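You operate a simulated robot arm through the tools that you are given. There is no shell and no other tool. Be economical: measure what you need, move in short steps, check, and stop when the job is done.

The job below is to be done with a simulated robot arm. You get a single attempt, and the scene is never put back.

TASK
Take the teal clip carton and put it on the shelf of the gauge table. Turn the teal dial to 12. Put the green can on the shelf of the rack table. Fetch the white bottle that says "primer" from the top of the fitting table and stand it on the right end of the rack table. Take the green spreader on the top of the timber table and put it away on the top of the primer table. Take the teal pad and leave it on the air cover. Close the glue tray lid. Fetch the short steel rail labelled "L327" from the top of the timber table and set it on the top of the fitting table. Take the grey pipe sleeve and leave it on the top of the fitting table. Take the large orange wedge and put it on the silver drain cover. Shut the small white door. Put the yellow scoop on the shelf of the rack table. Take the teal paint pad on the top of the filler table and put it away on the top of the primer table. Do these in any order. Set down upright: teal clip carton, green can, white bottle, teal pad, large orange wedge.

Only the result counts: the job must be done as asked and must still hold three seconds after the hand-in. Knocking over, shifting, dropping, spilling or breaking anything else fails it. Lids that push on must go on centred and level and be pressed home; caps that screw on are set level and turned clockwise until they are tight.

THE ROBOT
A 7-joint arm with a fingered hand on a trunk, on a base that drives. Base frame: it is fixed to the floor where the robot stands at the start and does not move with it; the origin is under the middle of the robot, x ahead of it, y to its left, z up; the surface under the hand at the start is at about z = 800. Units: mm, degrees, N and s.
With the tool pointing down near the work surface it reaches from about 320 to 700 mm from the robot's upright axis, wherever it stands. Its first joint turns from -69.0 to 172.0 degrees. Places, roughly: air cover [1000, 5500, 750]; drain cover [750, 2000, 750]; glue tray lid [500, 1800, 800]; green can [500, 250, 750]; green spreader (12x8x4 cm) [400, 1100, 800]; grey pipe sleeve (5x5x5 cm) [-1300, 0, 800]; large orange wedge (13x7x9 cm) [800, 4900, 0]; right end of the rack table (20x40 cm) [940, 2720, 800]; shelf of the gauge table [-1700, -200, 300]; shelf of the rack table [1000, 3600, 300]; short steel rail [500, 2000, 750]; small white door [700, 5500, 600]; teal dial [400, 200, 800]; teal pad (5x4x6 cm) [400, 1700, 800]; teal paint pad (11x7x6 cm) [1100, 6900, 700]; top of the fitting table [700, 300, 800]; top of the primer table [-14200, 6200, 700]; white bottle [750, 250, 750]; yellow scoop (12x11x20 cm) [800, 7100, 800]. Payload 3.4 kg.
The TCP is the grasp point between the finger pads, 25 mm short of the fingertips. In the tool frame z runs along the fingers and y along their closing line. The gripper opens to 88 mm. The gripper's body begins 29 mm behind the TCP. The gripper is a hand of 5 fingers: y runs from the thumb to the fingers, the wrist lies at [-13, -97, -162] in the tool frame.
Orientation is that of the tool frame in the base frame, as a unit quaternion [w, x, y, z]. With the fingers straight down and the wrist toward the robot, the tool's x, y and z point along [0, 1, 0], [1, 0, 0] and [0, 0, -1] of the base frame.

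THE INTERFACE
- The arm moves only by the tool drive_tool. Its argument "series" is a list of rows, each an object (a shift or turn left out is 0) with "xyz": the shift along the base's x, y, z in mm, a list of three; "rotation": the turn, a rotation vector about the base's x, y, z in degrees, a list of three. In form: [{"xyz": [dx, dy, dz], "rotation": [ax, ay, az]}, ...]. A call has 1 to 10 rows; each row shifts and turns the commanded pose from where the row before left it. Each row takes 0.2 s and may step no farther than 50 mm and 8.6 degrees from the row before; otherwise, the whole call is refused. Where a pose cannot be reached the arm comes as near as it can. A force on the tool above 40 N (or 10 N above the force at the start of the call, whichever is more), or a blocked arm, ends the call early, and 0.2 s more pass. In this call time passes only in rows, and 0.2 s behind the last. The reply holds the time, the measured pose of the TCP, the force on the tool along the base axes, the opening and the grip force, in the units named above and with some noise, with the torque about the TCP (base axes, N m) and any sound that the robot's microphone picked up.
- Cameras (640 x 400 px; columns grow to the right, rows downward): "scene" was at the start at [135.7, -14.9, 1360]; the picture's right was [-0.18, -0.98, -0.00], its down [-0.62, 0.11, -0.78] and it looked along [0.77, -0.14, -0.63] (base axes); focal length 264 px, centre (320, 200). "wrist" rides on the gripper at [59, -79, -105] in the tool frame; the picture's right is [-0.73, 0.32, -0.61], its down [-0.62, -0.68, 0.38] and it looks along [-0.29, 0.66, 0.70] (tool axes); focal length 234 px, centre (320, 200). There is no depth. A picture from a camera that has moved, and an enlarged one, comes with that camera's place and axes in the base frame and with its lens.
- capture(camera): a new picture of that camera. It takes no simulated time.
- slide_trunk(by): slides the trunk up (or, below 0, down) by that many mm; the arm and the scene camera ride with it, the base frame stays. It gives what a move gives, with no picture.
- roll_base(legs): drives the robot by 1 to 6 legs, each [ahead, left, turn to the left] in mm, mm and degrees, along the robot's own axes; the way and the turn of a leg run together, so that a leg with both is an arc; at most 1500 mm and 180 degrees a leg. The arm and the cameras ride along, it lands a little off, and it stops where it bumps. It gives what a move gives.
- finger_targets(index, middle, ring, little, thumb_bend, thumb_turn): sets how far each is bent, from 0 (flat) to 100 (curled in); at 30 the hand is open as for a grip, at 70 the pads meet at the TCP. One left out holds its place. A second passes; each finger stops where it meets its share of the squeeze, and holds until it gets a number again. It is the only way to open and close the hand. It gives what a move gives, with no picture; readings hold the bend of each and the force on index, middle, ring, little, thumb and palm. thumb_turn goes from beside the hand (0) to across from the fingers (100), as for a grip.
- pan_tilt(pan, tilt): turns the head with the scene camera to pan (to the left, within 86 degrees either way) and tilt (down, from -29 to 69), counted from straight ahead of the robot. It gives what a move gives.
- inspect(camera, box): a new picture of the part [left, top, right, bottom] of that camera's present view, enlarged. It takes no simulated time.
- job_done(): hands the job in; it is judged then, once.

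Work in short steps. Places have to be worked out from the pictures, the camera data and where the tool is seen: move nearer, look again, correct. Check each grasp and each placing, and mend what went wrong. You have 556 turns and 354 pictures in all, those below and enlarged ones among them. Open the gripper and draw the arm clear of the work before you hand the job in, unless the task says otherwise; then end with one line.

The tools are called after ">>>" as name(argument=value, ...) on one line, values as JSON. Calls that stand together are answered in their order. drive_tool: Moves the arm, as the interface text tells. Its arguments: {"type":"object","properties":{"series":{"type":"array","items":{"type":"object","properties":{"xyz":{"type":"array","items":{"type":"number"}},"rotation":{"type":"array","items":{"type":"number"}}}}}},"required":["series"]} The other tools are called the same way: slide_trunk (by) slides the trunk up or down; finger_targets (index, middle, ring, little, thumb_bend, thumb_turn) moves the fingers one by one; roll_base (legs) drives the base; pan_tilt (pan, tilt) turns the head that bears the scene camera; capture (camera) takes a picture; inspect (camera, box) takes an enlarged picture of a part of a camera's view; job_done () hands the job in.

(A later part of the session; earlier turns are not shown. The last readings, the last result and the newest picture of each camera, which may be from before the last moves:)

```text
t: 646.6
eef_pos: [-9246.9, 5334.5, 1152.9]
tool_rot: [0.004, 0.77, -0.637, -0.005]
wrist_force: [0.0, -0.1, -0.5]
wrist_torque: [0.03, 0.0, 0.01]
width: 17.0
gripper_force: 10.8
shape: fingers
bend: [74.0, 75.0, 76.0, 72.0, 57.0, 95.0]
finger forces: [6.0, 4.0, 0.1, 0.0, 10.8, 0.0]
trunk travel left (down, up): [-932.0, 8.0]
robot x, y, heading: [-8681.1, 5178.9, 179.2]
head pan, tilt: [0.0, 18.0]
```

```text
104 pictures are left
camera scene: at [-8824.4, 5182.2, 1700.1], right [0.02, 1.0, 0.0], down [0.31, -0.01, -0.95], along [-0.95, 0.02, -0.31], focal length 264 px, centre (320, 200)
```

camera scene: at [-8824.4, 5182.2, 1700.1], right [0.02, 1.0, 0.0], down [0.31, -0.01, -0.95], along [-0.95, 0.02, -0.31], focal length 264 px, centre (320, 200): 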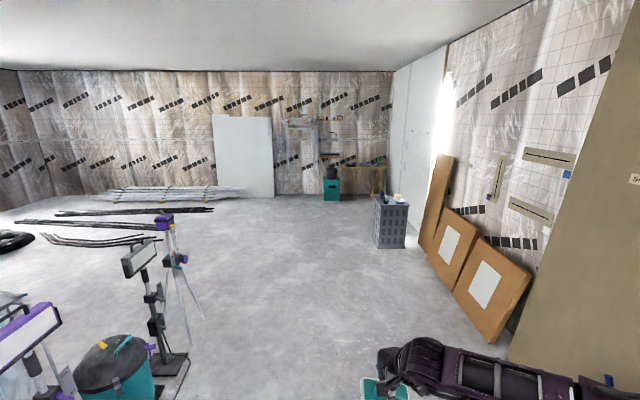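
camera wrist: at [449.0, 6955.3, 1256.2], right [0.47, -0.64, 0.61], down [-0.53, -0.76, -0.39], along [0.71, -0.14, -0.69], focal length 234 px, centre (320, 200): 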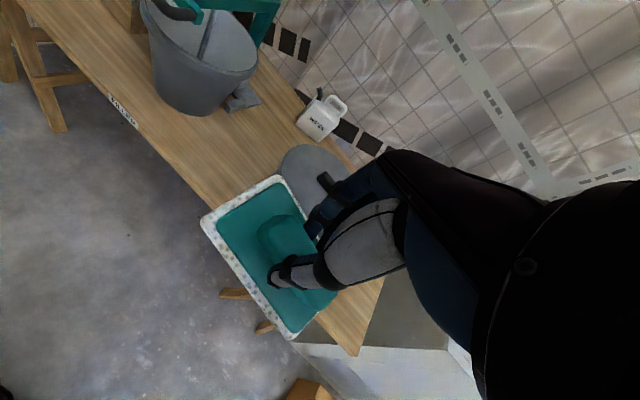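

The primer table is the one in the far corner with something green on it, at about (−14300, 6300). Drive on along y≈5500 to x≈−13000.

>>> roll_base(legs=[[1500, -100, 0], [1500, -100, 0], [1300, -60, 0]])

>>> pan_tilt(pan=-25, tilt=25)

>>> capture(camera="scene")

```text
refused: leg 1 is longer than a leg can be; nothing moved
```

```text
t: 647.5
eef_pos: [-9246.9, 5334.0, 1152.8]
tool_rot: [0.004, 0.771, -0.637, -0.004]
wrist_force: [0.3, 0.5, -0.1]
wrist_torque: [-0.01, -0.01, -0.01]
width: 16.8
gripper_force: 10.9
shape: fingers
bend: [74.0, 75.0, 76.0, 72.0, 57.0, 95.0]
finger forces: [6.0, 4.0, 0.1, 0.0, 11.0, 0.0]
trunk travel left (down, up): [-932.0, 8.0]
robot x, y, heading: [-8682.9, 5178.3, 179.0]
head pan, tilt: [-25.0, 25.0]
```

```text
103 pictures are left
camera scene: at [-8814.0, 5220.8, 1688.7], right [0.44, 0.9, 0.0], down [0.38, -0.18, -0.91], along [-0.82, 0.4, -0.42], focal length 264 px, centre (320, 200)
```

scene: 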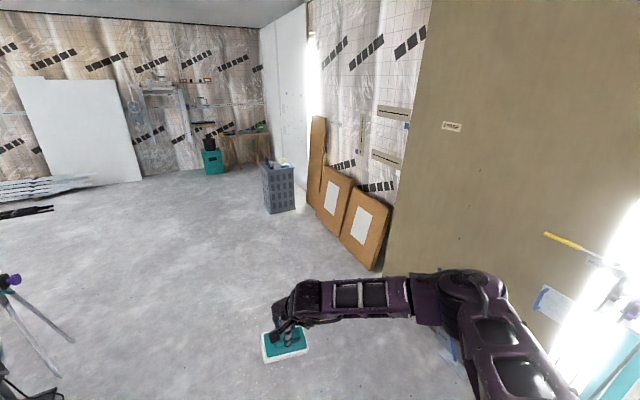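

>>> roll_base(legs=[[1450, -100, 0], [1450, -100, 0], [1300, -60, 0]])

>>> capture(camera="scene")

```text
t: 667.8
eef_pos: [-13466.8, 5686.8, 1153.4]
tool_rot: [0.005, 0.772, -0.636, -0.005]
wrist_force: [0.1, 1.0, -1.0]
wrist_torque: [0.01, 0.0, 0.03]
width: 16.9
gripper_force: 10.4
shape: fingers
bend: [74.0, 75.0, 76.0, 72.0, 57.0, 95.0]
finger forces: [5.9, 4.0, 0.0, 0.0, 10.9, 0.0]
trunk travel left (down, up): [-932.0, 8.0]
robot x, y, heading: [-12903.9, 5533.8, 179.2]
head pan, tilt: [-25.0, 25.0]
```

```text
102 pictures are left
camera scene: at [-13032.4, 5575.9, 1688.7], right [0.43, 0.9, 0.0], down [0.38, -0.18, -0.91], along [-0.82, 0.39, -0.42], focal length 264 px, centre (320, 200)
```

scene: 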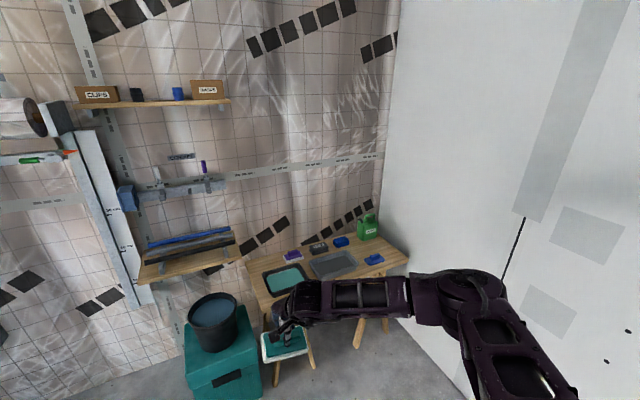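

The primer table holds trays; I move closer and look for free space.

>>> roll_base(legs=[[0, -520, 0], [250, 0, 0]])

>>> pan_tilt(pan=0, tilt=45)

>>> capture(camera="scene")

>>> capture(camera="wrist")

```text
t: 672.2
eef_pos: [-13712.2, 6200.2, 1154.0]
tool_rot: [0.004, 0.774, -0.633, -0.005]
wrist_force: [0.5, 0.0, 0.0]
wrist_torque: [0.0, -0.01, -0.03]
width: 16.8
gripper_force: 10.5
shape: fingers
bend: [74.0, 75.0, 76.0, 72.0, 57.0, 95.0]
finger forces: [6.1, 4.1, 0.0, 0.0, 10.9, 0.1]
trunk travel left (down, up): [-932.0, 8.0]
robot x, y, heading: [-13148.6, 6048.5, 179.6]
head pan, tilt: [-25.0, 25.0]
```

```text
t: 673.1
eef_pos: [-13712.2, 6200.1, 1152.7]
tool_rot: [0.005, 0.773, -0.634, -0.004]
wrist_force: [0.4, 0.4, -1.0]
wrist_torque: [0.02, 0.0, 0.01]
width: 16.7
gripper_force: 10.7
shape: fingers
bend: [74.0, 75.0, 76.0, 72.0, 57.0, 95.0]
finger forces: [6.1, 4.0, 0.0, 0.0, 10.8, 0.1]
trunk travel left (down, up): [-932.0, 8.0]
robot x, y, heading: [-13147.4, 6050.8, 179.5]
head pan, tilt: [0.0, 45.0]
```

```text
101 pictures are left
camera scene: at [-13277.0, 6052.2, 1658.2], right [0.01, 1.0, 0.0], down [0.71, 0.0, -0.71], along [-0.71, 0.0, -0.71], focal length 264 px, centre (320, 200)
```

scene: 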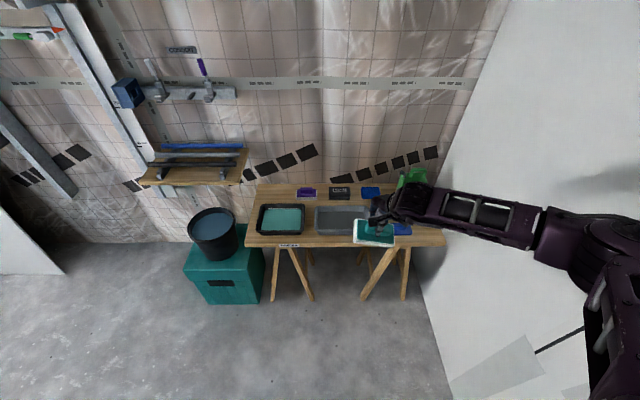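

```text
100 pictures are left
camera wrist: at [-13622.8, 6158.9, 1256.4], right [-0.45, 0.65, 0.61], down [0.54, 0.75, -0.39], along [-0.71, 0.15, -0.69], focal length 234 px, centre (320, 200)
```

wrist: 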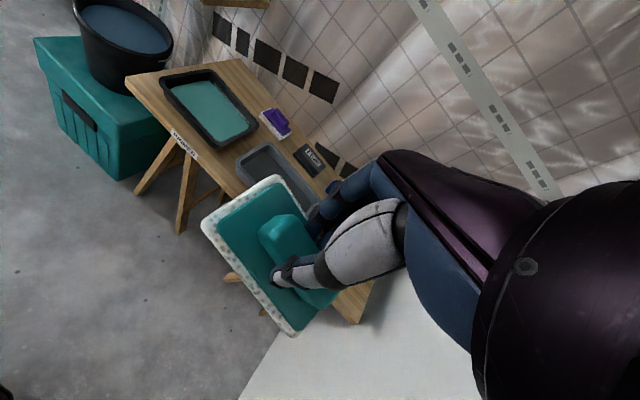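

The table spans x −14350…−13946, y 5735–6595; the right part seems freer. I swing the hand aside to see it.

>>> drive_tool(series=[{"xyz": [0, -45, 0]}, {"xyz": [0, -45, 0]}, {"xyz": [0, -45, 0]}, {"xyz": [0, -45, 0]}, {"xyz": [0, -45, 0]}])

>>> pan_tilt(pan=-20, tilt=45)

>>> inspect(camera="scene", box=[160, 140, 400, 300])

```text
t: 674.3
eef_pos: [-13716.5, 5969.7, 1153.9]
tool_rot: [0.004, 0.774, -0.633, -0.004]
wrist_force: [-0.2, -0.5, -0.9]
wrist_torque: [0.04, -0.01, -0.03]
width: 16.6
gripper_force: 10.1
shape: fingers
bend: [74.0, 75.0, 76.0, 72.0, 57.0, 95.0]
finger forces: [6.0, 4.1, 0.0, 0.0, 10.9, 0.0]
trunk travel left (down, up): [-932.0, 8.0]
robot x, y, heading: [-13146.8, 6051.0, 179.7]
head pan, tilt: [0.0, 45.0]
```

```text
t: 675.1
eef_pos: [-13714.6, 5974.1, 1152.5]
tool_rot: [0.005, 0.774, -0.633, -0.005]
wrist_force: [-0.1, 0.6, -0.7]
wrist_torque: [-0.01, 0.03, 0.0]
width: 16.6
gripper_force: 10.7
shape: fingers
bend: [74.0, 75.0, 76.0, 72.0, 57.0, 95.0]
finger forces: [5.9, 4.2, 0.0, 0.0, 10.9, 0.1]
trunk travel left (down, up): [-932.0, 8.0]
robot x, y, heading: [-13146.3, 6049.9, 179.8]
head pan, tilt: [-20.0, 45.0]
```

```text
2.50 times, centred on (280, 220) of scene
camera zoom: at [-13271.8, 6080.3, 1658.1], right [0.35, 0.94, 0.0], down [0.66, -0.25, -0.71], along [-0.66, 0.24, -0.71], focal length 660 px, centre (420, 150)
```

zoom: 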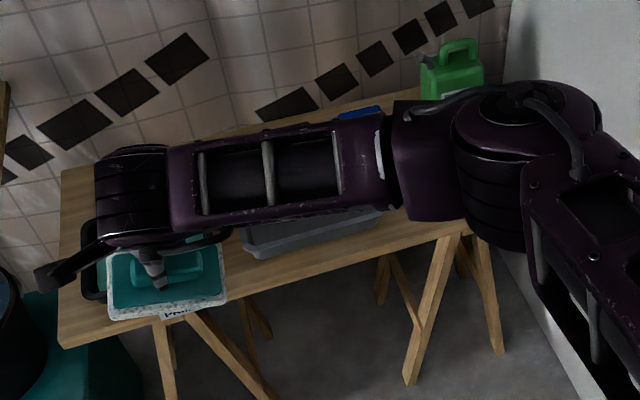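

The arm hides the right part. I turn the base 70° left and look back with the head turned right.

>>> roll_base(legs=[[0, 0, 70]])

>>> pan_tilt(pan=-76, tilt=42)

>>> capture(camera="scene")

```text
t: 678.5
eef_pos: [-13280.4, 5493.5, 1152.0]
tool_rot: [0.006, 0.996, -0.085, 0.0]
wrist_force: [0.2, -1.0, 0.0]
wrist_torque: [0.01, -0.01, 0.01]
width: 16.6
gripper_force: 10.1
shape: fingers
bend: [74.0, 75.0, 76.0, 72.0, 57.0, 95.0]
finger forces: [6.0, 4.0, 0.0, 0.1, 10.7, 0.0]
trunk travel left (down, up): [-932.0, 8.0]
robot x, y, heading: [-13146.0, 6047.7, -111.1]
head pan, tilt: [-20.0, 45.0]
```

```text
t: 679.8
eef_pos: [-13280.0, 5492.5, 1153.2]
tool_rot: [0.006, 0.996, -0.085, -0.001]
wrist_force: [0.6, 0.4, -0.7]
wrist_torque: [-0.02, -0.01, 0.01]
width: 16.5
gripper_force: 10.7
shape: fingers
bend: [74.0, 75.0, 76.0, 72.0, 57.0, 95.0]
finger forces: [5.9, 3.9, 0.0, 0.0, 10.7, 0.0]
trunk travel left (down, up): [-932.0, 8.0]
robot x, y, heading: [-13146.4, 6048.8, -111.3]
head pan, tilt: [-76.0, 42.0]
```

```text
98 pictures are left
camera scene: at [-13246.7, 6015.0, 1662.4], right [0.13, 0.99, 0.0], down [0.66, -0.09, -0.74], along [-0.74, 0.1, -0.67], focal length 264 px, centre (320, 200)
```

scene: 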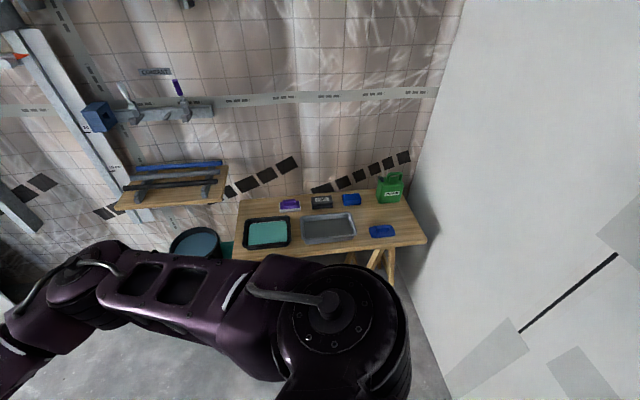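

>>> inspect(camera="scene", box=[220, 160, 440, 270])

```text
2.91 times, centred on (330, 215) of scene
camera zoom: at [-13246.7, 6015.0, 1662.4], right [0.13, 0.99, 0.0], down [0.66, -0.09, -0.74], along [-0.74, 0.1, -0.67], focal length 768 px, centre (291, 156)
```

zoom: 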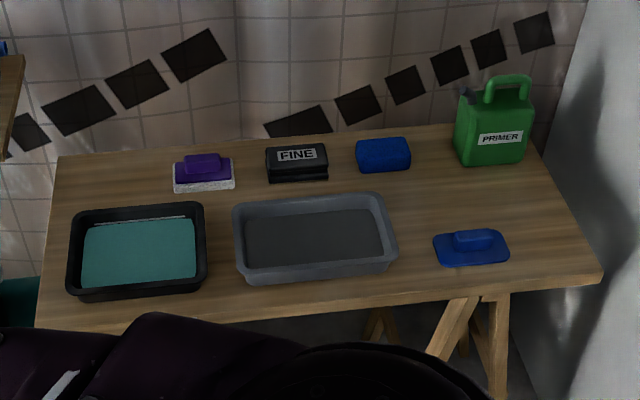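

Now I see the layout: behind the blue spreader there is a free lane x −14092…−14235, y 6295–6600. The pad (long side along y) goes at about (−14163, 6380). Turn back, move in, and re-tilt the hand by the 20° with which I gripped.

>>> roll_base(legs=[[0, 0, -69], [0, -110, 0], [350, 0, 0]])

>>> drive_tool(series=[{"xyz": [0, 45, 0], "rotation": [1.4, -6.6, 0]}, {"xyz": [0, 45, 0], "rotation": [1.4, -6.6, 0]}, {"xyz": [0, 45, 0], "rotation": [1.4, -6.6, 0]}, {"xyz": [0, 45, 0]}, {"xyz": [0, 45, 0]}])

>>> pan_tilt(pan=0, tilt=50)

>>> capture(camera="scene")

>>> capture(camera="wrist")

```text
t: 685.8
eef_pos: [-14064.8, 6076.6, 1153.2]
tool_rot: [0.004, 0.776, -0.631, -0.005]
wrist_force: [0.3, 0.0, -0.4]
wrist_torque: [-0.02, -0.01, 0.03]
width: 16.0
gripper_force: 10.5
shape: fingers
bend: [74.0, 75.0, 76.0, 72.0, 57.0, 95.0]
finger forces: [5.9, 3.9, 0.0, 0.0, 10.5, 0.0]
trunk travel left (down, up): [-932.0, 8.0]
robot x, y, heading: [-13497.2, 6158.0, -179.8]
head pan, tilt: [-76.0, 42.0]
```

```text
t: 687.0
eef_pos: [-14067.6, 6302.8, 1152.9]
tool_rot: [-0.132, 0.765, -0.621, 0.107]
wrist_force: [1.6, 0.4, -0.7]
wrist_torque: [0.0, -0.01, -0.01]
width: 15.6
gripper_force: 10.1
shape: fingers
bend: [75.0, 75.0, 76.0, 72.0, 58.0, 95.0]
finger forces: [6.3, 3.8, 0.0, 0.0, 10.5, 0.1]
trunk travel left (down, up): [-932.0, 8.0]
robot x, y, heading: [-13497.6, 6157.3, -180.0]
head pan, tilt: [-76.0, 42.0]
```

```text
t: 688.5
eef_pos: [-14068.1, 6299.6, 1152.8]
tool_rot: [-0.133, 0.765, -0.621, 0.107]
wrist_force: [0.3, 0.0, -0.5]
wrist_torque: [-0.01, 0.02, 0.01]
width: 15.8
gripper_force: 11.1
shape: fingers
bend: [75.0, 75.0, 76.0, 72.0, 58.0, 95.0]
finger forces: [6.2, 3.9, 0.1, 0.0, 10.5, 0.1]
trunk travel left (down, up): [-932.0, 8.0]
robot x, y, heading: [-13496.9, 6156.4, -180.0]
head pan, tilt: [0.0, 50.0]
```

```text
96 pictures are left
camera scene: at [-13623.8, 6159.7, 1651.2], right [0.0, 1.0, 0.0], down [0.77, 0.0, -0.64], along [-0.64, 0.0, -0.77], focal length 264 px, centre (320, 200)
```

scene: 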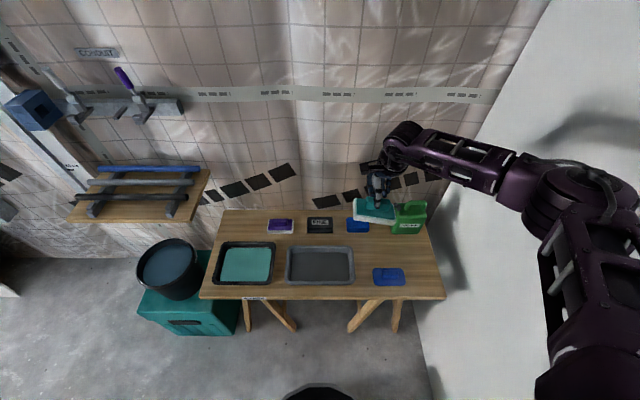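

```text
95 pictures are left
camera wrist: at [-14017.1, 6250.9, 1277.3], right [-0.65, 0.61, 0.47], down [0.63, 0.77, -0.13], along [-0.44, 0.21, -0.88], focal length 234 px, centre (320, 200)
```

wrist: 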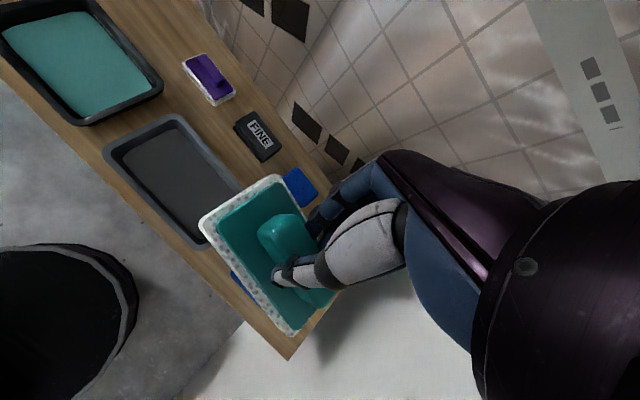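

Drive 100 ahead, shift the hand +80 in y, and lower the trunk 190.

>>> roll_base(legs=[[97, 0, 0]])

>>> drive_tool(series=[{"xyz": [0, 42, 0]}, {"xyz": [0, 42, 0]}])

>>> slide_trunk(by=-230)

>>> capture(camera="wrist")

>>> capture(camera="scene")

```text
t: 689.6
eef_pos: [-14160.5, 6300.5, 1152.5]
tool_rot: [-0.133, 0.765, -0.621, 0.106]
wrist_force: [-0.4, -0.6, -1.1]
wrist_torque: [-0.02, 0.0, 0.0]
width: 16.0
gripper_force: 9.7
shape: fingers
bend: [75.0, 75.0, 76.0, 72.0, 58.0, 95.0]
finger forces: [6.3, 3.8, 0.0, 0.1, 10.5, 0.1]
trunk travel left (down, up): [-932.0, 8.0]
robot x, y, heading: [-13592.5, 6156.2, -179.7]
head pan, tilt: [0.0, 50.0]
```

```text
t: 690.2
eef_pos: [-14160.2, 6385.4, 1151.8]
tool_rot: [-0.131, 0.766, -0.621, 0.107]
wrist_force: [0.9, 0.3, -1.3]
wrist_torque: [0.0, 0.03, 0.01]
width: 15.6
gripper_force: 10.5
shape: fingers
bend: [75.0, 75.0, 76.0, 72.0, 58.0, 95.0]
finger forces: [6.2, 3.9, 0.1, 0.0, 10.4, 0.1]
trunk travel left (down, up): [-932.0, 8.0]
robot x, y, heading: [-13594.5, 6161.4, -179.9]
head pan, tilt: [0.0, 50.0]
```

```text
t: 692.6
eef_pos: [-14162.1, 6384.2, 921.8]
tool_rot: [-0.132, 0.765, -0.621, 0.107]
wrist_force: [0.0, 0.7, -0.4]
wrist_torque: [0.0, -0.01, -0.03]
width: 15.7
gripper_force: 9.9
shape: fingers
bend: [75.0, 75.0, 76.0, 72.0, 58.0, 95.0]
finger forces: [6.2, 3.8, 0.0, 0.0, 10.5, 0.1]
trunk travel left (down, up): [-702.0, 238.0]
robot x, y, heading: [-13592.1, 6156.5, -180.0]
head pan, tilt: [0.0, 50.0]
```

```text
94 pictures are left
camera wrist: at [-14111.1, 6334.2, 1046.5], right [-0.65, 0.61, 0.47], down [0.63, 0.77, -0.13], along [-0.44, 0.21, -0.88], focal length 234 px, centre (320, 200)
```

wrist: 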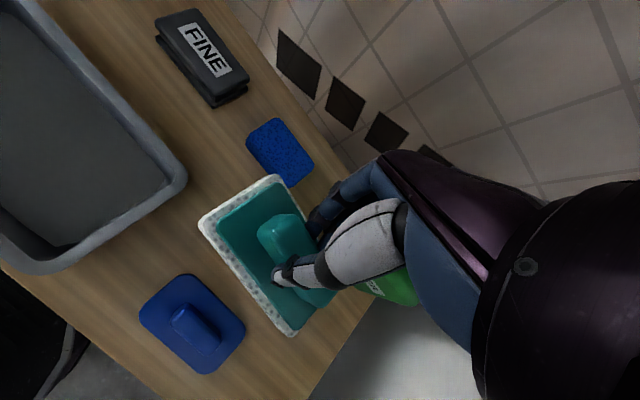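

```text
93 pictures are left
camera scene: at [-13718.8, 6159.4, 1421.2], right [0.0, 1.0, 0.0], down [0.77, 0.0, -0.64], along [-0.64, 0.0, -0.77], focal length 264 px, centre (320, 200)
```

scene: 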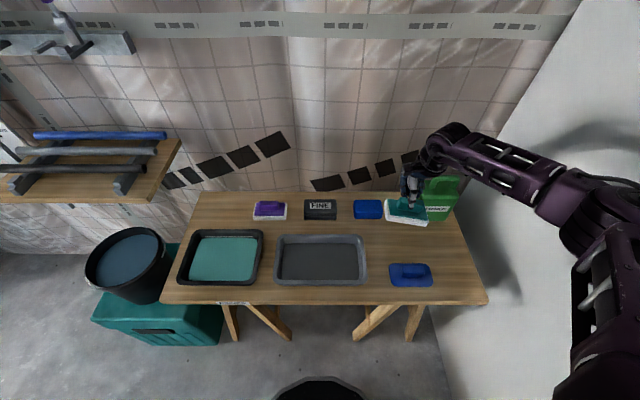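

Good alignment behind the blue spreader. Lower the trunk another 140 and look.

>>> slide_trunk(by=-138)

>>> capture(camera="wrist")

>>> inspect(camera="scene", box=[330, 120, 500, 260])

```text
t: 694.3
eef_pos: [-14161.8, 6382.4, 784.0]
tool_rot: [-0.133, 0.765, -0.62, 0.107]
wrist_force: [-0.4, 0.0, -0.8]
wrist_torque: [0.0, 0.0, -0.03]
width: 15.5
gripper_force: 9.8
shape: fingers
bend: [75.0, 75.0, 76.0, 72.0, 58.0, 95.0]
finger forces: [6.3, 3.8, 0.0, 0.1, 10.3, 0.1]
trunk travel left (down, up): [-564.0, 376.0]
robot x, y, heading: [-13594.5, 6162.3, -179.9]
head pan, tilt: [0.0, 50.0]
```

```text
92 pictures are left
camera wrist: at [-14111.0, 6334.1, 908.6], right [-0.65, 0.61, 0.47], down [0.63, 0.77, -0.13], along [-0.44, 0.21, -0.88], focal length 234 px, centre (320, 200)
```

wrist: 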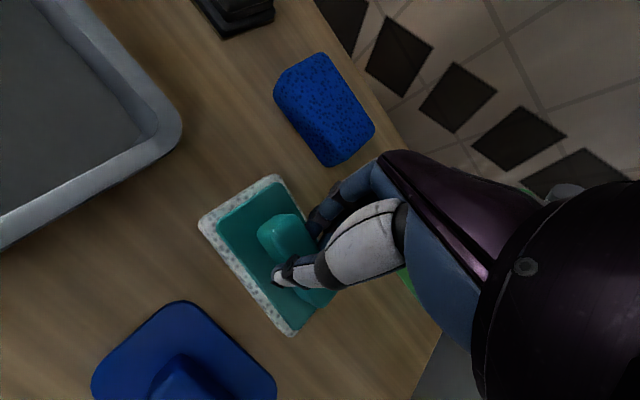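

```text
2.86 times, centred on (415, 190) of scene
camera zoom: at [-13718.7, 6159.3, 1283.2], right [0.0, 1.0, 0.0], down [0.77, 0.0, -0.64], along [-0.64, 0.0, -0.77], focal length 754 px, centre (49, 229)
```

zoom: 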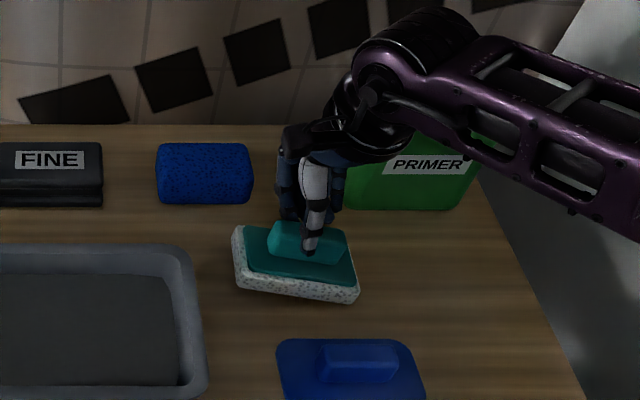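

Nearly down; lower by arm steps with force guard.

>>> drive_tool(series=[{"xyz": [0, 0, -8]}, {"xyz": [0, 0, -6]}, {"xyz": [0, 0, -4]}, {"xyz": [0, 0, -4]}])

>>> inspect(camera="scene", box=[330, 120, 500, 260])

```text
t: 695.3
eef_pos: [-14161.6, 6383.3, 761.8]
tool_rot: [-0.131, 0.765, -0.621, 0.106]
wrist_force: [-0.1, -0.7, 4.0]
wrist_torque: [0.07, 0.04, -0.03]
width: 15.8
gripper_force: 13.9
shape: fingers
bend: [75.0, 75.0, 77.0, 72.0, 57.0, 94.0]
finger forces: [6.5, 5.3, 1.8, 0.0, 13.3, 0.0]
trunk travel left (down, up): [-564.0, 376.0]
robot x, y, heading: [-13592.0, 6158.5, -179.8]
head pan, tilt: [0.0, 50.0]
```

```text
2.86 times, centred on (415, 190) of scene
camera zoom: at [-13717.6, 6158.9, 1283.4], right [0.0, 1.0, 0.0], down [0.77, 0.0, -0.64], along [-0.64, 0.0, -0.77], focal length 754 px, centre (49, 229)
```

zoom: 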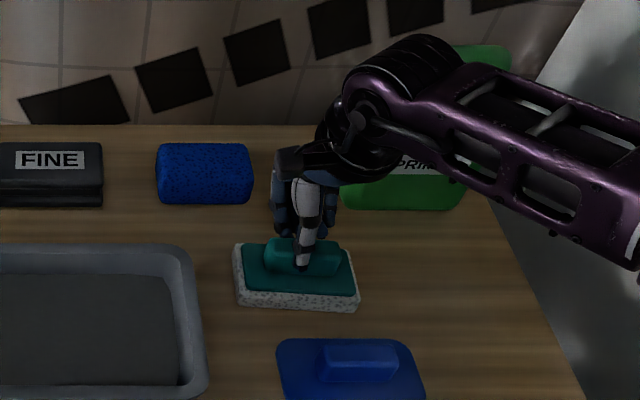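

Down on the table. Open and lift with the trunk.

>>> finger_targets(index=42, middle=42, ring=42, little=42, thumb_bend=42)

>>> slide_trunk(by=250)

>>> capture(camera="scene")

```text
t: 696.3
eef_pos: [-14161.5, 6383.0, 761.2]
tool_rot: [-0.133, 0.765, -0.621, 0.107]
wrist_force: [0.5, 0.8, 0.1]
wrist_torque: [0.0, -0.02, 0.0]
width: 58.8
gripper_force: 0.1
shape: fingers
bend: [42.0, 42.0, 42.0, 42.0, 42.0, 97.0]
finger forces: [0.1, 0.1, 0.0, 0.0, 0.0, 0.0]
trunk travel left (down, up): [-564.0, 376.0]
robot x, y, heading: [-13597.0, 6157.5, -179.8]
head pan, tilt: [0.0, 50.0]
```

```text
t: 698.8
eef_pos: [-14160.9, 6382.5, 1012.0]
tool_rot: [-0.133, 0.765, -0.621, 0.107]
wrist_force: [0.2, -0.8, 0.9]
wrist_torque: [0.01, -0.03, -0.03]
width: 58.7
gripper_force: 0.2
shape: fingers
bend: [42.0, 42.0, 42.0, 42.0, 42.0, 97.0]
finger forces: [0.0, 0.1, 0.0, 0.0, 0.0, 0.1]
trunk travel left (down, up): [-814.0, 126.0]
robot x, y, heading: [-13592.0, 6159.6, -179.7]
head pan, tilt: [0.0, 50.0]
```

```text
89 pictures are left
camera scene: at [-13718.8, 6159.5, 1533.2], right [0.0, 1.0, 0.0], down [0.77, 0.0, -0.64], along [-0.64, 0.0, -0.77], focal length 264 px, centre (320, 200)
```

scene: 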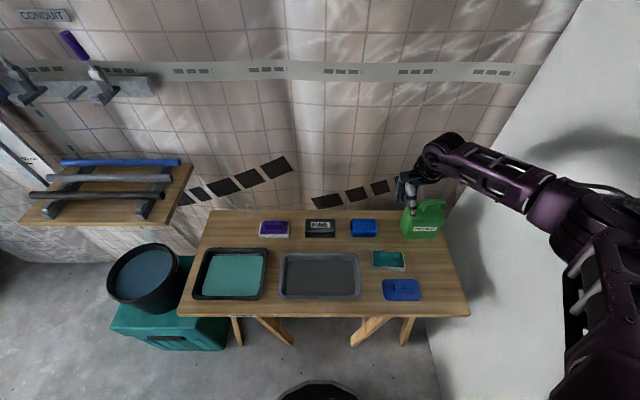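

The pad is put away. Now the spreader: retrace the known way back. First back off from the table and go to y≈5200.

>>> roll_base(legs=[[-520, 0, 0], [0, 950, 0], [-1470, 0, 0], [-1470, 0, 0]])

>>> roll_base(legs=[[-1470, 0, 0], [-1470, 0, 0], [-1470, 0, 0], [-1440, 0, 0]])

```text
t: 720.2
eef_pos: [-10704.1, 5376.4, 1011.2]
tool_rot: [-0.132, 0.758, -0.629, 0.108]
wrist_force: [-0.3, -0.1, 0.4]
wrist_torque: [-0.01, 0.01, 0.01]
width: 59.0
gripper_force: 0.0
shape: fingers
bend: [42.0, 42.0, 42.0, 42.0, 42.0, 97.0]
finger forces: [0.0, 0.0, 0.1, 0.1, 0.1, 0.0]
trunk travel left (down, up): [-814.0, 126.0]
robot x, y, heading: [-10141.8, 5139.0, 178.9]
head pan, tilt: [0.0, 50.0]
```

```text
t: 748.2
eef_pos: [-4850.2, 5457.5, 1011.3]
tool_rot: [-0.134, 0.776, -0.607, 0.104]
wrist_force: [0.4, -0.1, -0.2]
wrist_torque: [0.0, 0.02, -0.01]
width: 59.0
gripper_force: 0.0
shape: fingers
bend: [42.0, 42.0, 42.0, 42.0, 42.0, 97.0]
finger forces: [0.0, 0.1, 0.1, 0.1, 0.0, 0.0]
trunk travel left (down, up): [-814.0, 126.0]
robot x, y, heading: [-4273.7, 5254.0, -177.8]
head pan, tilt: [0.0, 50.0]
```

Straighten, keep clear of the crate by 200 mm, go right to y≈7300, then back along the corridor.

>>> roll_base(legs=[[-200, 0, -2.2], [0, -1450, 0], [0, -620, 0], [-1300, 0, 0], [-1300, 0, 0], [-1150, 0, 0]])

>>> pan_tilt(pan=0, tilt=20)

>>> capture(camera="scene")

```text
t: 777.4
eef_pos: [-853.3, 7544.2, 1010.3]
tool_rot: [-0.134, 0.772, -0.612, 0.105]
wrist_force: [-0.4, 1.3, 0.1]
wrist_torque: [-0.02, -0.02, 0.0]
width: 58.8
gripper_force: 0.1
shape: fingers
bend: [42.0, 42.0, 42.0, 42.0, 42.0, 97.0]
finger forces: [0.1, 0.0, 0.0, 0.1, 0.0, 0.0]
trunk travel left (down, up): [-814.0, 126.0]
robot x, y, heading: [-278.9, 7333.0, -178.5]
head pan, tilt: [0.0, 50.0]
```

```text
t: 778.3
eef_pos: [-852.6, 7543.8, 1012.7]
tool_rot: [-0.134, 0.772, -0.612, 0.105]
wrist_force: [0.0, -0.5, -0.2]
wrist_torque: [0.01, 0.04, 0.0]
width: 58.8
gripper_force: 0.1
shape: fingers
bend: [42.0, 42.0, 42.0, 42.0, 42.0, 97.0]
finger forces: [0.0, 0.0, 0.0, 0.0, 0.1, 0.0]
trunk travel left (down, up): [-814.0, 126.0]
robot x, y, heading: [-282.6, 7334.2, -178.5]
head pan, tilt: [0.0, 20.0]
```

```text
88 pictures are left
camera scene: at [-421.2, 7329.4, 1578.7], right [-0.02, 1.0, 0.0], down [0.34, 0.01, -0.94], along [-0.94, -0.02, -0.34], focal length 264 px, centre (320, 200)
```

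scene: 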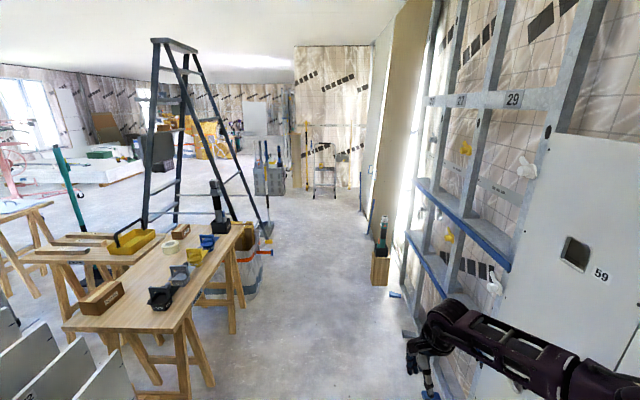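

Turn to heading 0 and drive down the lane to the timber table's right part.

>>> roll_base(legs=[[0, 0, 178.5], [150, 0, 0], [0, -1450, 0], [0, -1450, 0], [0, -1450, 0]])

>>> roll_base(legs=[[0, -1450, 0], [0, -380, 0]])

>>> pan_tilt(pan=0, tilt=45)

>>> capture(camera="scene")

```text
t: 807.5
eef_pos: [790.7, 2843.1, 1012.8]
tool_rot: [-0.103, 0.594, 0.786, -0.137]
wrist_force: [-0.8, -0.4, 0.8]
wrist_torque: [0.0, -0.02, 0.04]
width: 59.1
gripper_force: 0.0
shape: fingers
bend: [42.0, 42.0, 42.0, 42.0, 42.0, 97.0]
finger forces: [0.1, 0.0, 0.0, 0.0, 0.0, 0.0]
trunk travel left (down, up): [-814.0, 126.0]
robot x, y, heading: [209.7, 3023.2, 4.0]
head pan, tilt: [0.0, 20.0]
```

```text
t: 811.0
eef_pos: [832.3, 2305.7, 1009.5]
tool_rot: [-0.102, 0.587, 0.791, -0.136]
wrist_force: [0.3, -0.5, 0.0]
wrist_torque: [0.05, 0.03, 0.02]
width: 58.9
gripper_force: 0.1
shape: fingers
bend: [42.0, 42.0, 42.0, 42.0, 42.0, 98.0]
finger forces: [0.0, 0.0, 0.1, 0.0, 0.1, 0.1]
trunk travel left (down, up): [-814.0, 126.0]
robot x, y, heading: [246.7, 2482.2, 5.7]
head pan, tilt: [0.0, 20.0]
stopped in leg 1: the robot was blocked; the commanded pose is now the measured one
```

```text
t: 811.9
eef_pos: [832.7, 2310.8, 1011.5]
tool_rot: [-0.101, 0.587, 0.791, -0.138]
wrist_force: [0.7, 0.1, -0.3]
wrist_torque: [0.01, -0.01, -0.01]
width: 58.7
gripper_force: 0.1
shape: fingers
bend: [42.0, 42.0, 42.0, 42.0, 42.0, 98.0]
finger forces: [0.1, 0.0, 0.0, 0.1, 0.1, 0.0]
trunk travel left (down, up): [-814.0, 126.0]
robot x, y, heading: [247.6, 2487.1, 5.3]
head pan, tilt: [0.0, 45.0]
```

```text
87 pictures are left
camera scene: at [378.1, 2497.7, 1540.2], right [0.09, -1.0, 0.0], down [-0.7, -0.06, -0.71], along [0.7, 0.07, -0.71], focal length 264 px, centre (320, 200)
```

scene: 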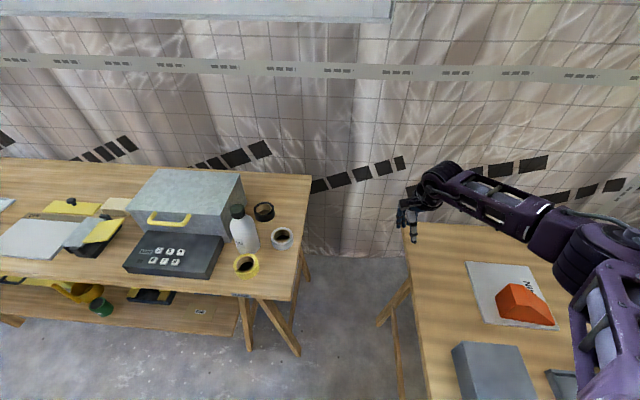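

The base drifted (+x, +5°) and touched the timber table's leg; nothing looks disturbed (bottle and wedge stand). Correct: straighten, back off to x≈−40, then continue with short checks.

>>> roll_base(legs=[[-290, 0, 0], [0, 0, -5.3]])

>>> inspect(camera="scene", box=[100, 150, 640, 400])

>>> roll_base(legs=[[0, -700, 0]])

```text
t: 814.4
eef_pos: [521.0, 2232.2, 1011.7]
tool_rot: [-0.107, 0.622, 0.765, -0.132]
wrist_force: [-0.6, -0.2, 0.3]
wrist_torque: [0.01, 0.0, 0.02]
width: 58.7
gripper_force: 0.0
shape: fingers
bend: [42.0, 42.0, 42.0, 42.0, 42.0, 98.0]
finger forces: [0.1, 0.0, 0.0, 0.1, 0.0, 0.1]
trunk travel left (down, up): [-814.0, 126.0]
robot x, y, heading: [-46.4, 2459.9, 0.3]
head pan, tilt: [0.0, 45.0]
```

```text
1.19 times, centred on (370, 275) of scene
camera zoom: at [84.8, 2458.9, 1540.0], right [0.0, -1.0, 0.0], down [-0.71, 0.0, -0.71], along [0.71, 0.0, -0.71], focal length 313 px, centre (261, 111)
```

zoom: 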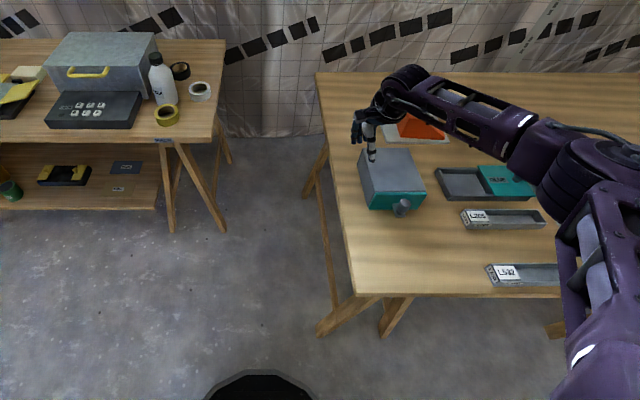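

```text
t: 818.2
eef_pos: [517.4, 1542.0, 1012.6]
tool_rot: [-0.107, 0.625, 0.762, -0.132]
wrist_force: [-0.1, -0.1, 0.1]
wrist_torque: [-0.01, 0.0, 0.01]
width: 59.1
gripper_force: 0.0
shape: fingers
bend: [42.0, 42.0, 42.0, 42.0, 42.0, 98.0]
finger forces: [0.1, 0.1, 0.0, 0.0, 0.1, 0.1]
trunk travel left (down, up): [-814.0, 126.0]
robot x, y, heading: [-45.3, 1771.6, -0.3]
head pan, tilt: [0.0, 45.0]
```

Untilt the hand, drive on to y≈1130 and look at the spreader.

>>> drive_tool(series=[{"xyz": [-20, 0, 10], "rotation": [1.4, -6.6, -4]}, {"xyz": [-20, 0, 10], "rotation": [1.4, -6.6, -4]}, {"xyz": [-20, 0, 10], "rotation": [1.4, -6.6, -4]}])

>>> roll_base(legs=[[0, -640, 0]])

>>> capture(camera="scene")

>>> capture(camera="wrist")

```text
t: 819.0
eef_pos: [456.1, 1542.7, 1043.1]
tool_rot: [-0.009, 0.71, 0.704, 0.018]
wrist_force: [-0.2, 0.5, 0.3]
wrist_torque: [0.0, 0.03, 0.01]
width: 58.9
gripper_force: 0.1
shape: fingers
bend: [42.0, 42.0, 42.0, 42.0, 42.0, 98.0]
finger forces: [0.1, 0.0, 0.1, 0.1, 0.0, 0.1]
trunk travel left (down, up): [-814.0, 126.0]
robot x, y, heading: [-51.0, 1769.4, -0.3]
head pan, tilt: [0.0, 45.0]
```

```text
t: 822.6
eef_pos: [447.9, 893.0, 1043.9]
tool_rot: [-0.01, 0.713, 0.701, 0.017]
wrist_force: [0.2, 0.5, -0.6]
wrist_torque: [-0.04, 0.01, 0.02]
width: 59.1
gripper_force: 0.1
shape: fingers
bend: [42.0, 42.0, 42.0, 42.0, 42.0, 98.0]
finger forces: [0.1, 0.0, 0.0, 0.0, 0.1, 0.0]
trunk travel left (down, up): [-814.0, 126.0]
robot x, y, heading: [-56.5, 1129.2, -0.8]
head pan, tilt: [0.0, 45.0]
```

```text
85 pictures are left
camera scene: at [76.8, 1124.9, 1540.1], right [-0.02, -1.0, 0.0], down [-0.71, 0.01, -0.71], along [0.71, -0.01, -0.71], focal length 264 px, centre (320, 200)
```

scene: 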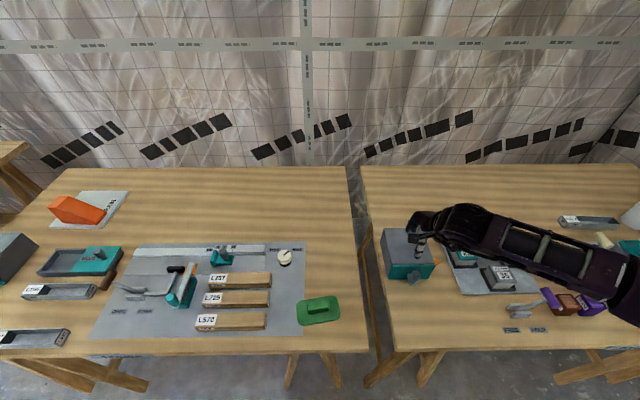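

```text
84 pictures are left
camera wrist: at [369.8, 949.2, 1148.4], right [0.3, -0.75, 0.58], down [-0.69, -0.6, -0.41], along [0.66, -0.27, -0.7], focal length 234 px, centre (320, 200)
```

wrist: 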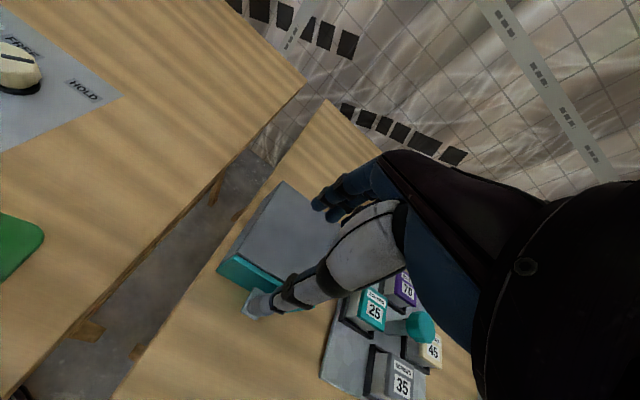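

Zoom in on the spreader.

>>> inspect(camera="scene", box=[270, 270, 380, 350])

```text
5.00 times, centred on (325, 310) of scene
camera zoom: at [76.8, 1124.9, 1540.1], right [-0.02, -1.0, 0.0], down [-0.71, 0.01, -0.71], along [0.71, -0.01, -0.71], focal length 1320 px, centre (295, -350)
```

zoom: 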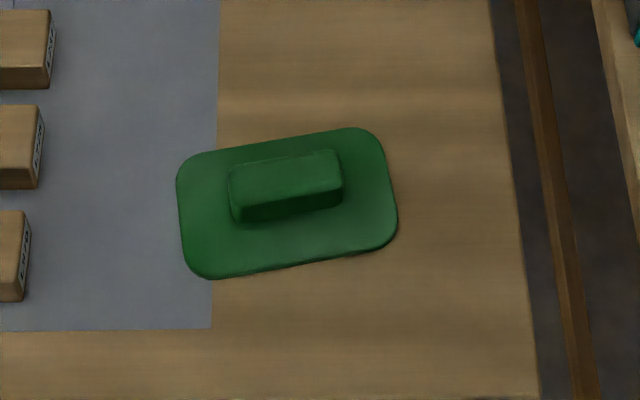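

The handle centre is (375, 1125), top z≈840, long side turned ~9°. Level the tool with yaw +9°, move above and lower the trunk to normal.

>>> drive_tool(series=[{"xyz": [-15, 46, 0], "rotation": [-1.1, 0.2, 5.1]}, {"xyz": [-15, 46, 0], "rotation": [-1.1, 0.2, 5.1]}, {"xyz": [-15, 46, 0]}, {"xyz": [-15, 46, 0]}, {"xyz": [-13, 46, 0]}])

>>> slide_trunk(by=-120)

>>> capture(camera="wrist")

```text
t: 823.8
eef_pos: [376.6, 1126.7, 1040.9]
tool_rot: [0.001, 0.648, 0.762, -0.002]
wrist_force: [1.2, 0.4, -0.6]
wrist_torque: [-0.02, 0.02, -0.03]
width: 58.9
gripper_force: 0.2
shape: fingers
bend: [42.0, 42.0, 42.0, 42.0, 42.0, 98.0]
finger forces: [0.1, 0.0, 0.0, 0.0, 0.0, 0.0]
trunk travel left (down, up): [-814.0, 126.0]
robot x, y, heading: [-56.0, 1126.8, -1.0]
head pan, tilt: [0.0, 45.0]
```

```text
t: 825.3
eef_pos: [375.8, 1124.1, 921.2]
tool_rot: [-0.001, 0.648, 0.762, -0.001]
wrist_force: [0.1, 0.6, 0.9]
wrist_torque: [0.0, -0.04, -0.01]
width: 58.7
gripper_force: 0.0
shape: fingers
bend: [42.0, 42.0, 42.0, 42.0, 42.0, 98.0]
finger forces: [0.0, 0.0, 0.0, 0.1, 0.0, 0.1]
trunk travel left (down, up): [-694.0, 246.0]
robot x, y, heading: [-53.2, 1126.9, -1.0]
head pan, tilt: [0.0, 45.0]
```

```text
82 pictures are left
camera wrist: at [289.0, 1169.3, 1025.9], right [0.44, -0.67, 0.61], down [-0.57, -0.72, -0.38], along [0.69, -0.18, -0.7], focal length 234 px, centre (320, 200)
```

wrist: 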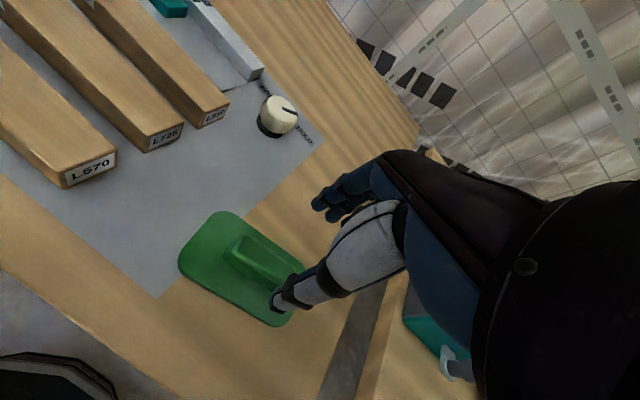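

Handle at (377, 1130). Shift 5 mm and lower to z≈838, then close.

>>> drive_tool(series=[{"xyz": [1, 5, -35]}, {"xyz": [0, 0, -30]}, {"xyz": [0, 0, -18]}])

>>> finger_targets(index=62, middle=62, ring=62, little=56, thumb_bend=62)

>>> capture(camera="wrist")

```text
t: 826.1
eef_pos: [375.9, 1128.0, 838.1]
tool_rot: [0.0, 0.648, 0.761, -0.001]
wrist_force: [-0.3, 0.1, -0.6]
wrist_torque: [0.0, 0.02, 0.03]
width: 59.1
gripper_force: 0.0
shape: fingers
bend: [42.0, 42.0, 42.0, 42.0, 42.0, 98.0]
finger forces: [0.0, 0.1, 0.0, 0.0, 0.1, 0.0]
trunk travel left (down, up): [-694.0, 246.0]
robot x, y, heading: [-52.6, 1125.9, -0.8]
head pan, tilt: [0.0, 45.0]
```

```text
t: 827.1
eef_pos: [375.1, 1128.1, 839.1]
tool_rot: [0.0, 0.648, 0.762, 0.0]
wrist_force: [0.3, -0.8, 0.5]
wrist_torque: [0.01, -0.01, 0.01]
width: 19.3
gripper_force: 1.3
shape: fingers
bend: [61.0, 61.0, 61.0, 56.0, 60.0, 97.0]
finger forces: [0.8, 0.4, 0.1, 0.0, 1.5, 0.0]
trunk travel left (down, up): [-694.0, 246.0]
robot x, y, heading: [-55.0, 1126.7, -0.7]
head pan, tilt: [0.0, 45.0]
```

```text
81 pictures are left
camera wrist: at [288.3, 1174.0, 943.7], right [0.44, -0.67, 0.61], down [-0.57, -0.72, -0.38], along [0.69, -0.18, -0.7], focal length 234 px, centre (320, 200)
```

wrist: 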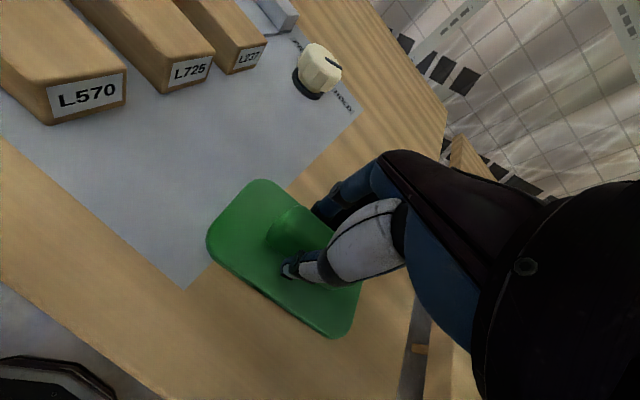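

Contact. Squeeze and lift.

>>> finger_targets(index=76, middle=76, ring=74, little=70, thumb_bend=80)

>>> drive_tool(series=[{"xyz": [0, 0, 10]}, {"xyz": [0, 0, 30]}, {"xyz": [0, 0, 45]}])

>>> capture(camera="wrist")

```text
t: 828.1
eef_pos: [375.0, 1129.7, 840.1]
tool_rot: [0.0, 0.648, 0.762, -0.001]
wrist_force: [0.6, 0.5, 0.9]
wrist_torque: [0.03, 0.07, 0.03]
width: 16.9
gripper_force: 16.2
shape: fingers
bend: [73.0, 74.0, 73.0, 70.0, 60.0, 94.0]
finger forces: [9.2, 5.7, 1.6, 0.1, 16.0, 0.0]
trunk travel left (down, up): [-694.0, 246.0]
robot x, y, heading: [-54.5, 1124.7, -0.6]
head pan, tilt: [0.0, 45.0]
```

```text
t: 828.9
eef_pos: [375.4, 1128.1, 924.8]
tool_rot: [0.0, 0.648, 0.762, -0.001]
wrist_force: [-0.4, -0.6, 0.1]
wrist_torque: [0.0, -0.01, -0.01]
width: 16.6
gripper_force: 16.1
shape: fingers
bend: [74.0, 74.0, 73.0, 70.0, 60.0, 94.0]
finger forces: [9.3, 5.5, 1.4, 0.0, 16.2, 0.1]
trunk travel left (down, up): [-694.0, 246.0]
robot x, y, heading: [-57.6, 1126.0, -1.2]
head pan, tilt: [0.0, 45.0]
```

```text
80 pictures are left
camera wrist: at [288.2, 1173.4, 1028.9], right [0.44, -0.67, 0.61], down [-0.57, -0.72, -0.38], along [0.69, -0.18, -0.7], focal length 234 px, centre (320, 200)
```

wrist: 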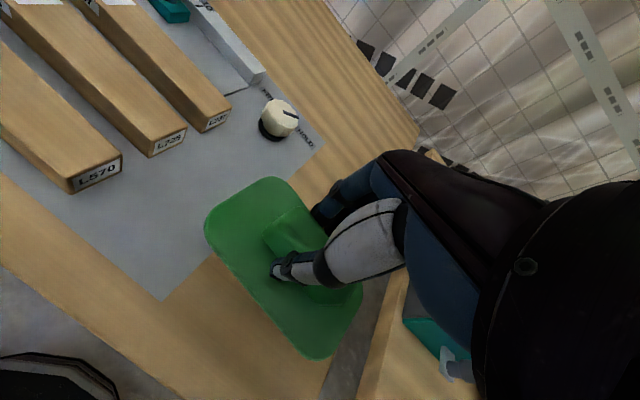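

Held. Raise, retreat to x≈−250, and drive up the lane with checks for drift.

>>> slide_trunk(by=180)

>>> roll_base(legs=[[-200, 0, 1], [0, 1450, 0], [0, 1450, 0]])

```text
t: 830.9
eef_pos: [376.3, 1126.9, 1105.0]
tool_rot: [0.0, 0.648, 0.762, -0.001]
wrist_force: [0.3, 0.3, -0.6]
wrist_torque: [0.02, -0.02, 0.0]
width: 16.5
gripper_force: 16.1
shape: fingers
bend: [74.0, 74.0, 73.0, 70.0, 60.0, 94.0]
finger forces: [9.3, 5.5, 1.5, 0.0, 16.2, 0.0]
trunk travel left (down, up): [-874.0, 66.0]
robot x, y, heading: [-54.4, 1125.7, -0.6]
head pan, tilt: [0.0, 45.0]
```

```text
t: 846.2
eef_pos: [178.6, 4058.9, 1102.7]
tool_rot: [-0.001, 0.645, 0.764, -0.001]
wrist_force: [-0.6, -0.9, -1.5]
wrist_torque: [0.01, 0.0, -0.02]
width: 16.6
gripper_force: 16.3
shape: fingers
bend: [74.0, 74.0, 73.0, 70.0, 60.0, 94.0]
finger forces: [9.3, 5.4, 1.3, 0.0, 16.2, 0.0]
trunk travel left (down, up): [-874.0, 66.0]
robot x, y, heading: [-252.8, 4051.3, -0.7]
head pan, tilt: [0.0, 45.0]
```

Good, little drift. Continue to y≈7330, turn around and go along the corridor.

>>> roll_base(legs=[[0, 1450, 0], [0, 1450, 0], [0, 380, 0], [0, 0, -179.3]])

```text
t: 869.2
eef_pos: [-708.0, 7247.7, 1104.0]
tool_rot: [-0.001, 0.798, -0.603, 0.001]
wrist_force: [0.7, -0.5, -1.4]
wrist_torque: [0.01, 0.01, -0.03]
width: 16.2
gripper_force: 15.6
shape: fingers
bend: [74.0, 74.0, 73.0, 70.0, 61.0, 94.0]
finger forces: [8.8, 4.8, 1.2, 0.0, 14.9, 0.0]
trunk travel left (down, up): [-874.0, 66.0]
robot x, y, heading: [-279.2, 7300.3, -174.3]
head pan, tilt: [0.0, 45.0]
```

Straighten and follow the former path: corridor to x≈−4150, down to y≈5130, facing −x.

>>> roll_base(legs=[[0, 0, -5.7], [1450, 0, 0], [1450, 0, 0], [960, 0, 0]])

>>> roll_base(legs=[[0, 0, 90], [1450, 0, 0], [720, 0, 0], [0, 0, -90]])

```text
t: 888.2
eef_pos: [-4540.4, 7331.0, 1103.3]
tool_rot: [0.0, 0.766, -0.643, 0.001]
wrist_force: [-0.2, 0.4, -0.2]
wrist_torque: [-0.01, 0.0, 0.0]
width: 16.3
gripper_force: 14.8
shape: fingers
bend: [74.0, 74.0, 73.0, 70.0, 61.0, 94.0]
finger forces: [8.7, 4.7, 1.2, 0.0, 14.9, 0.0]
trunk travel left (down, up): [-874.0, 66.0]
robot x, y, heading: [-4107.9, 7339.2, 179.9]
head pan, tilt: [0.0, 45.0]
```

```text
t: 906.7
eef_pos: [-4478.7, 5136.9, 1104.3]
tool_rot: [-0.001, 0.777, -0.63, 0.0]
wrist_force: [-0.1, 0.5, -0.7]
wrist_torque: [0.0, 0.04, -0.01]
width: 15.4
gripper_force: 14.1
shape: fingers
bend: [74.0, 74.0, 73.0, 70.0, 61.0, 94.0]
finger forces: [8.3, 4.7, 1.0, 0.0, 14.0, 0.0]
trunk travel left (down, up): [-874.0, 66.0]
robot x, y, heading: [-4046.2, 5160.2, -178.4]
head pan, tilt: [0.0, 45.0]
```

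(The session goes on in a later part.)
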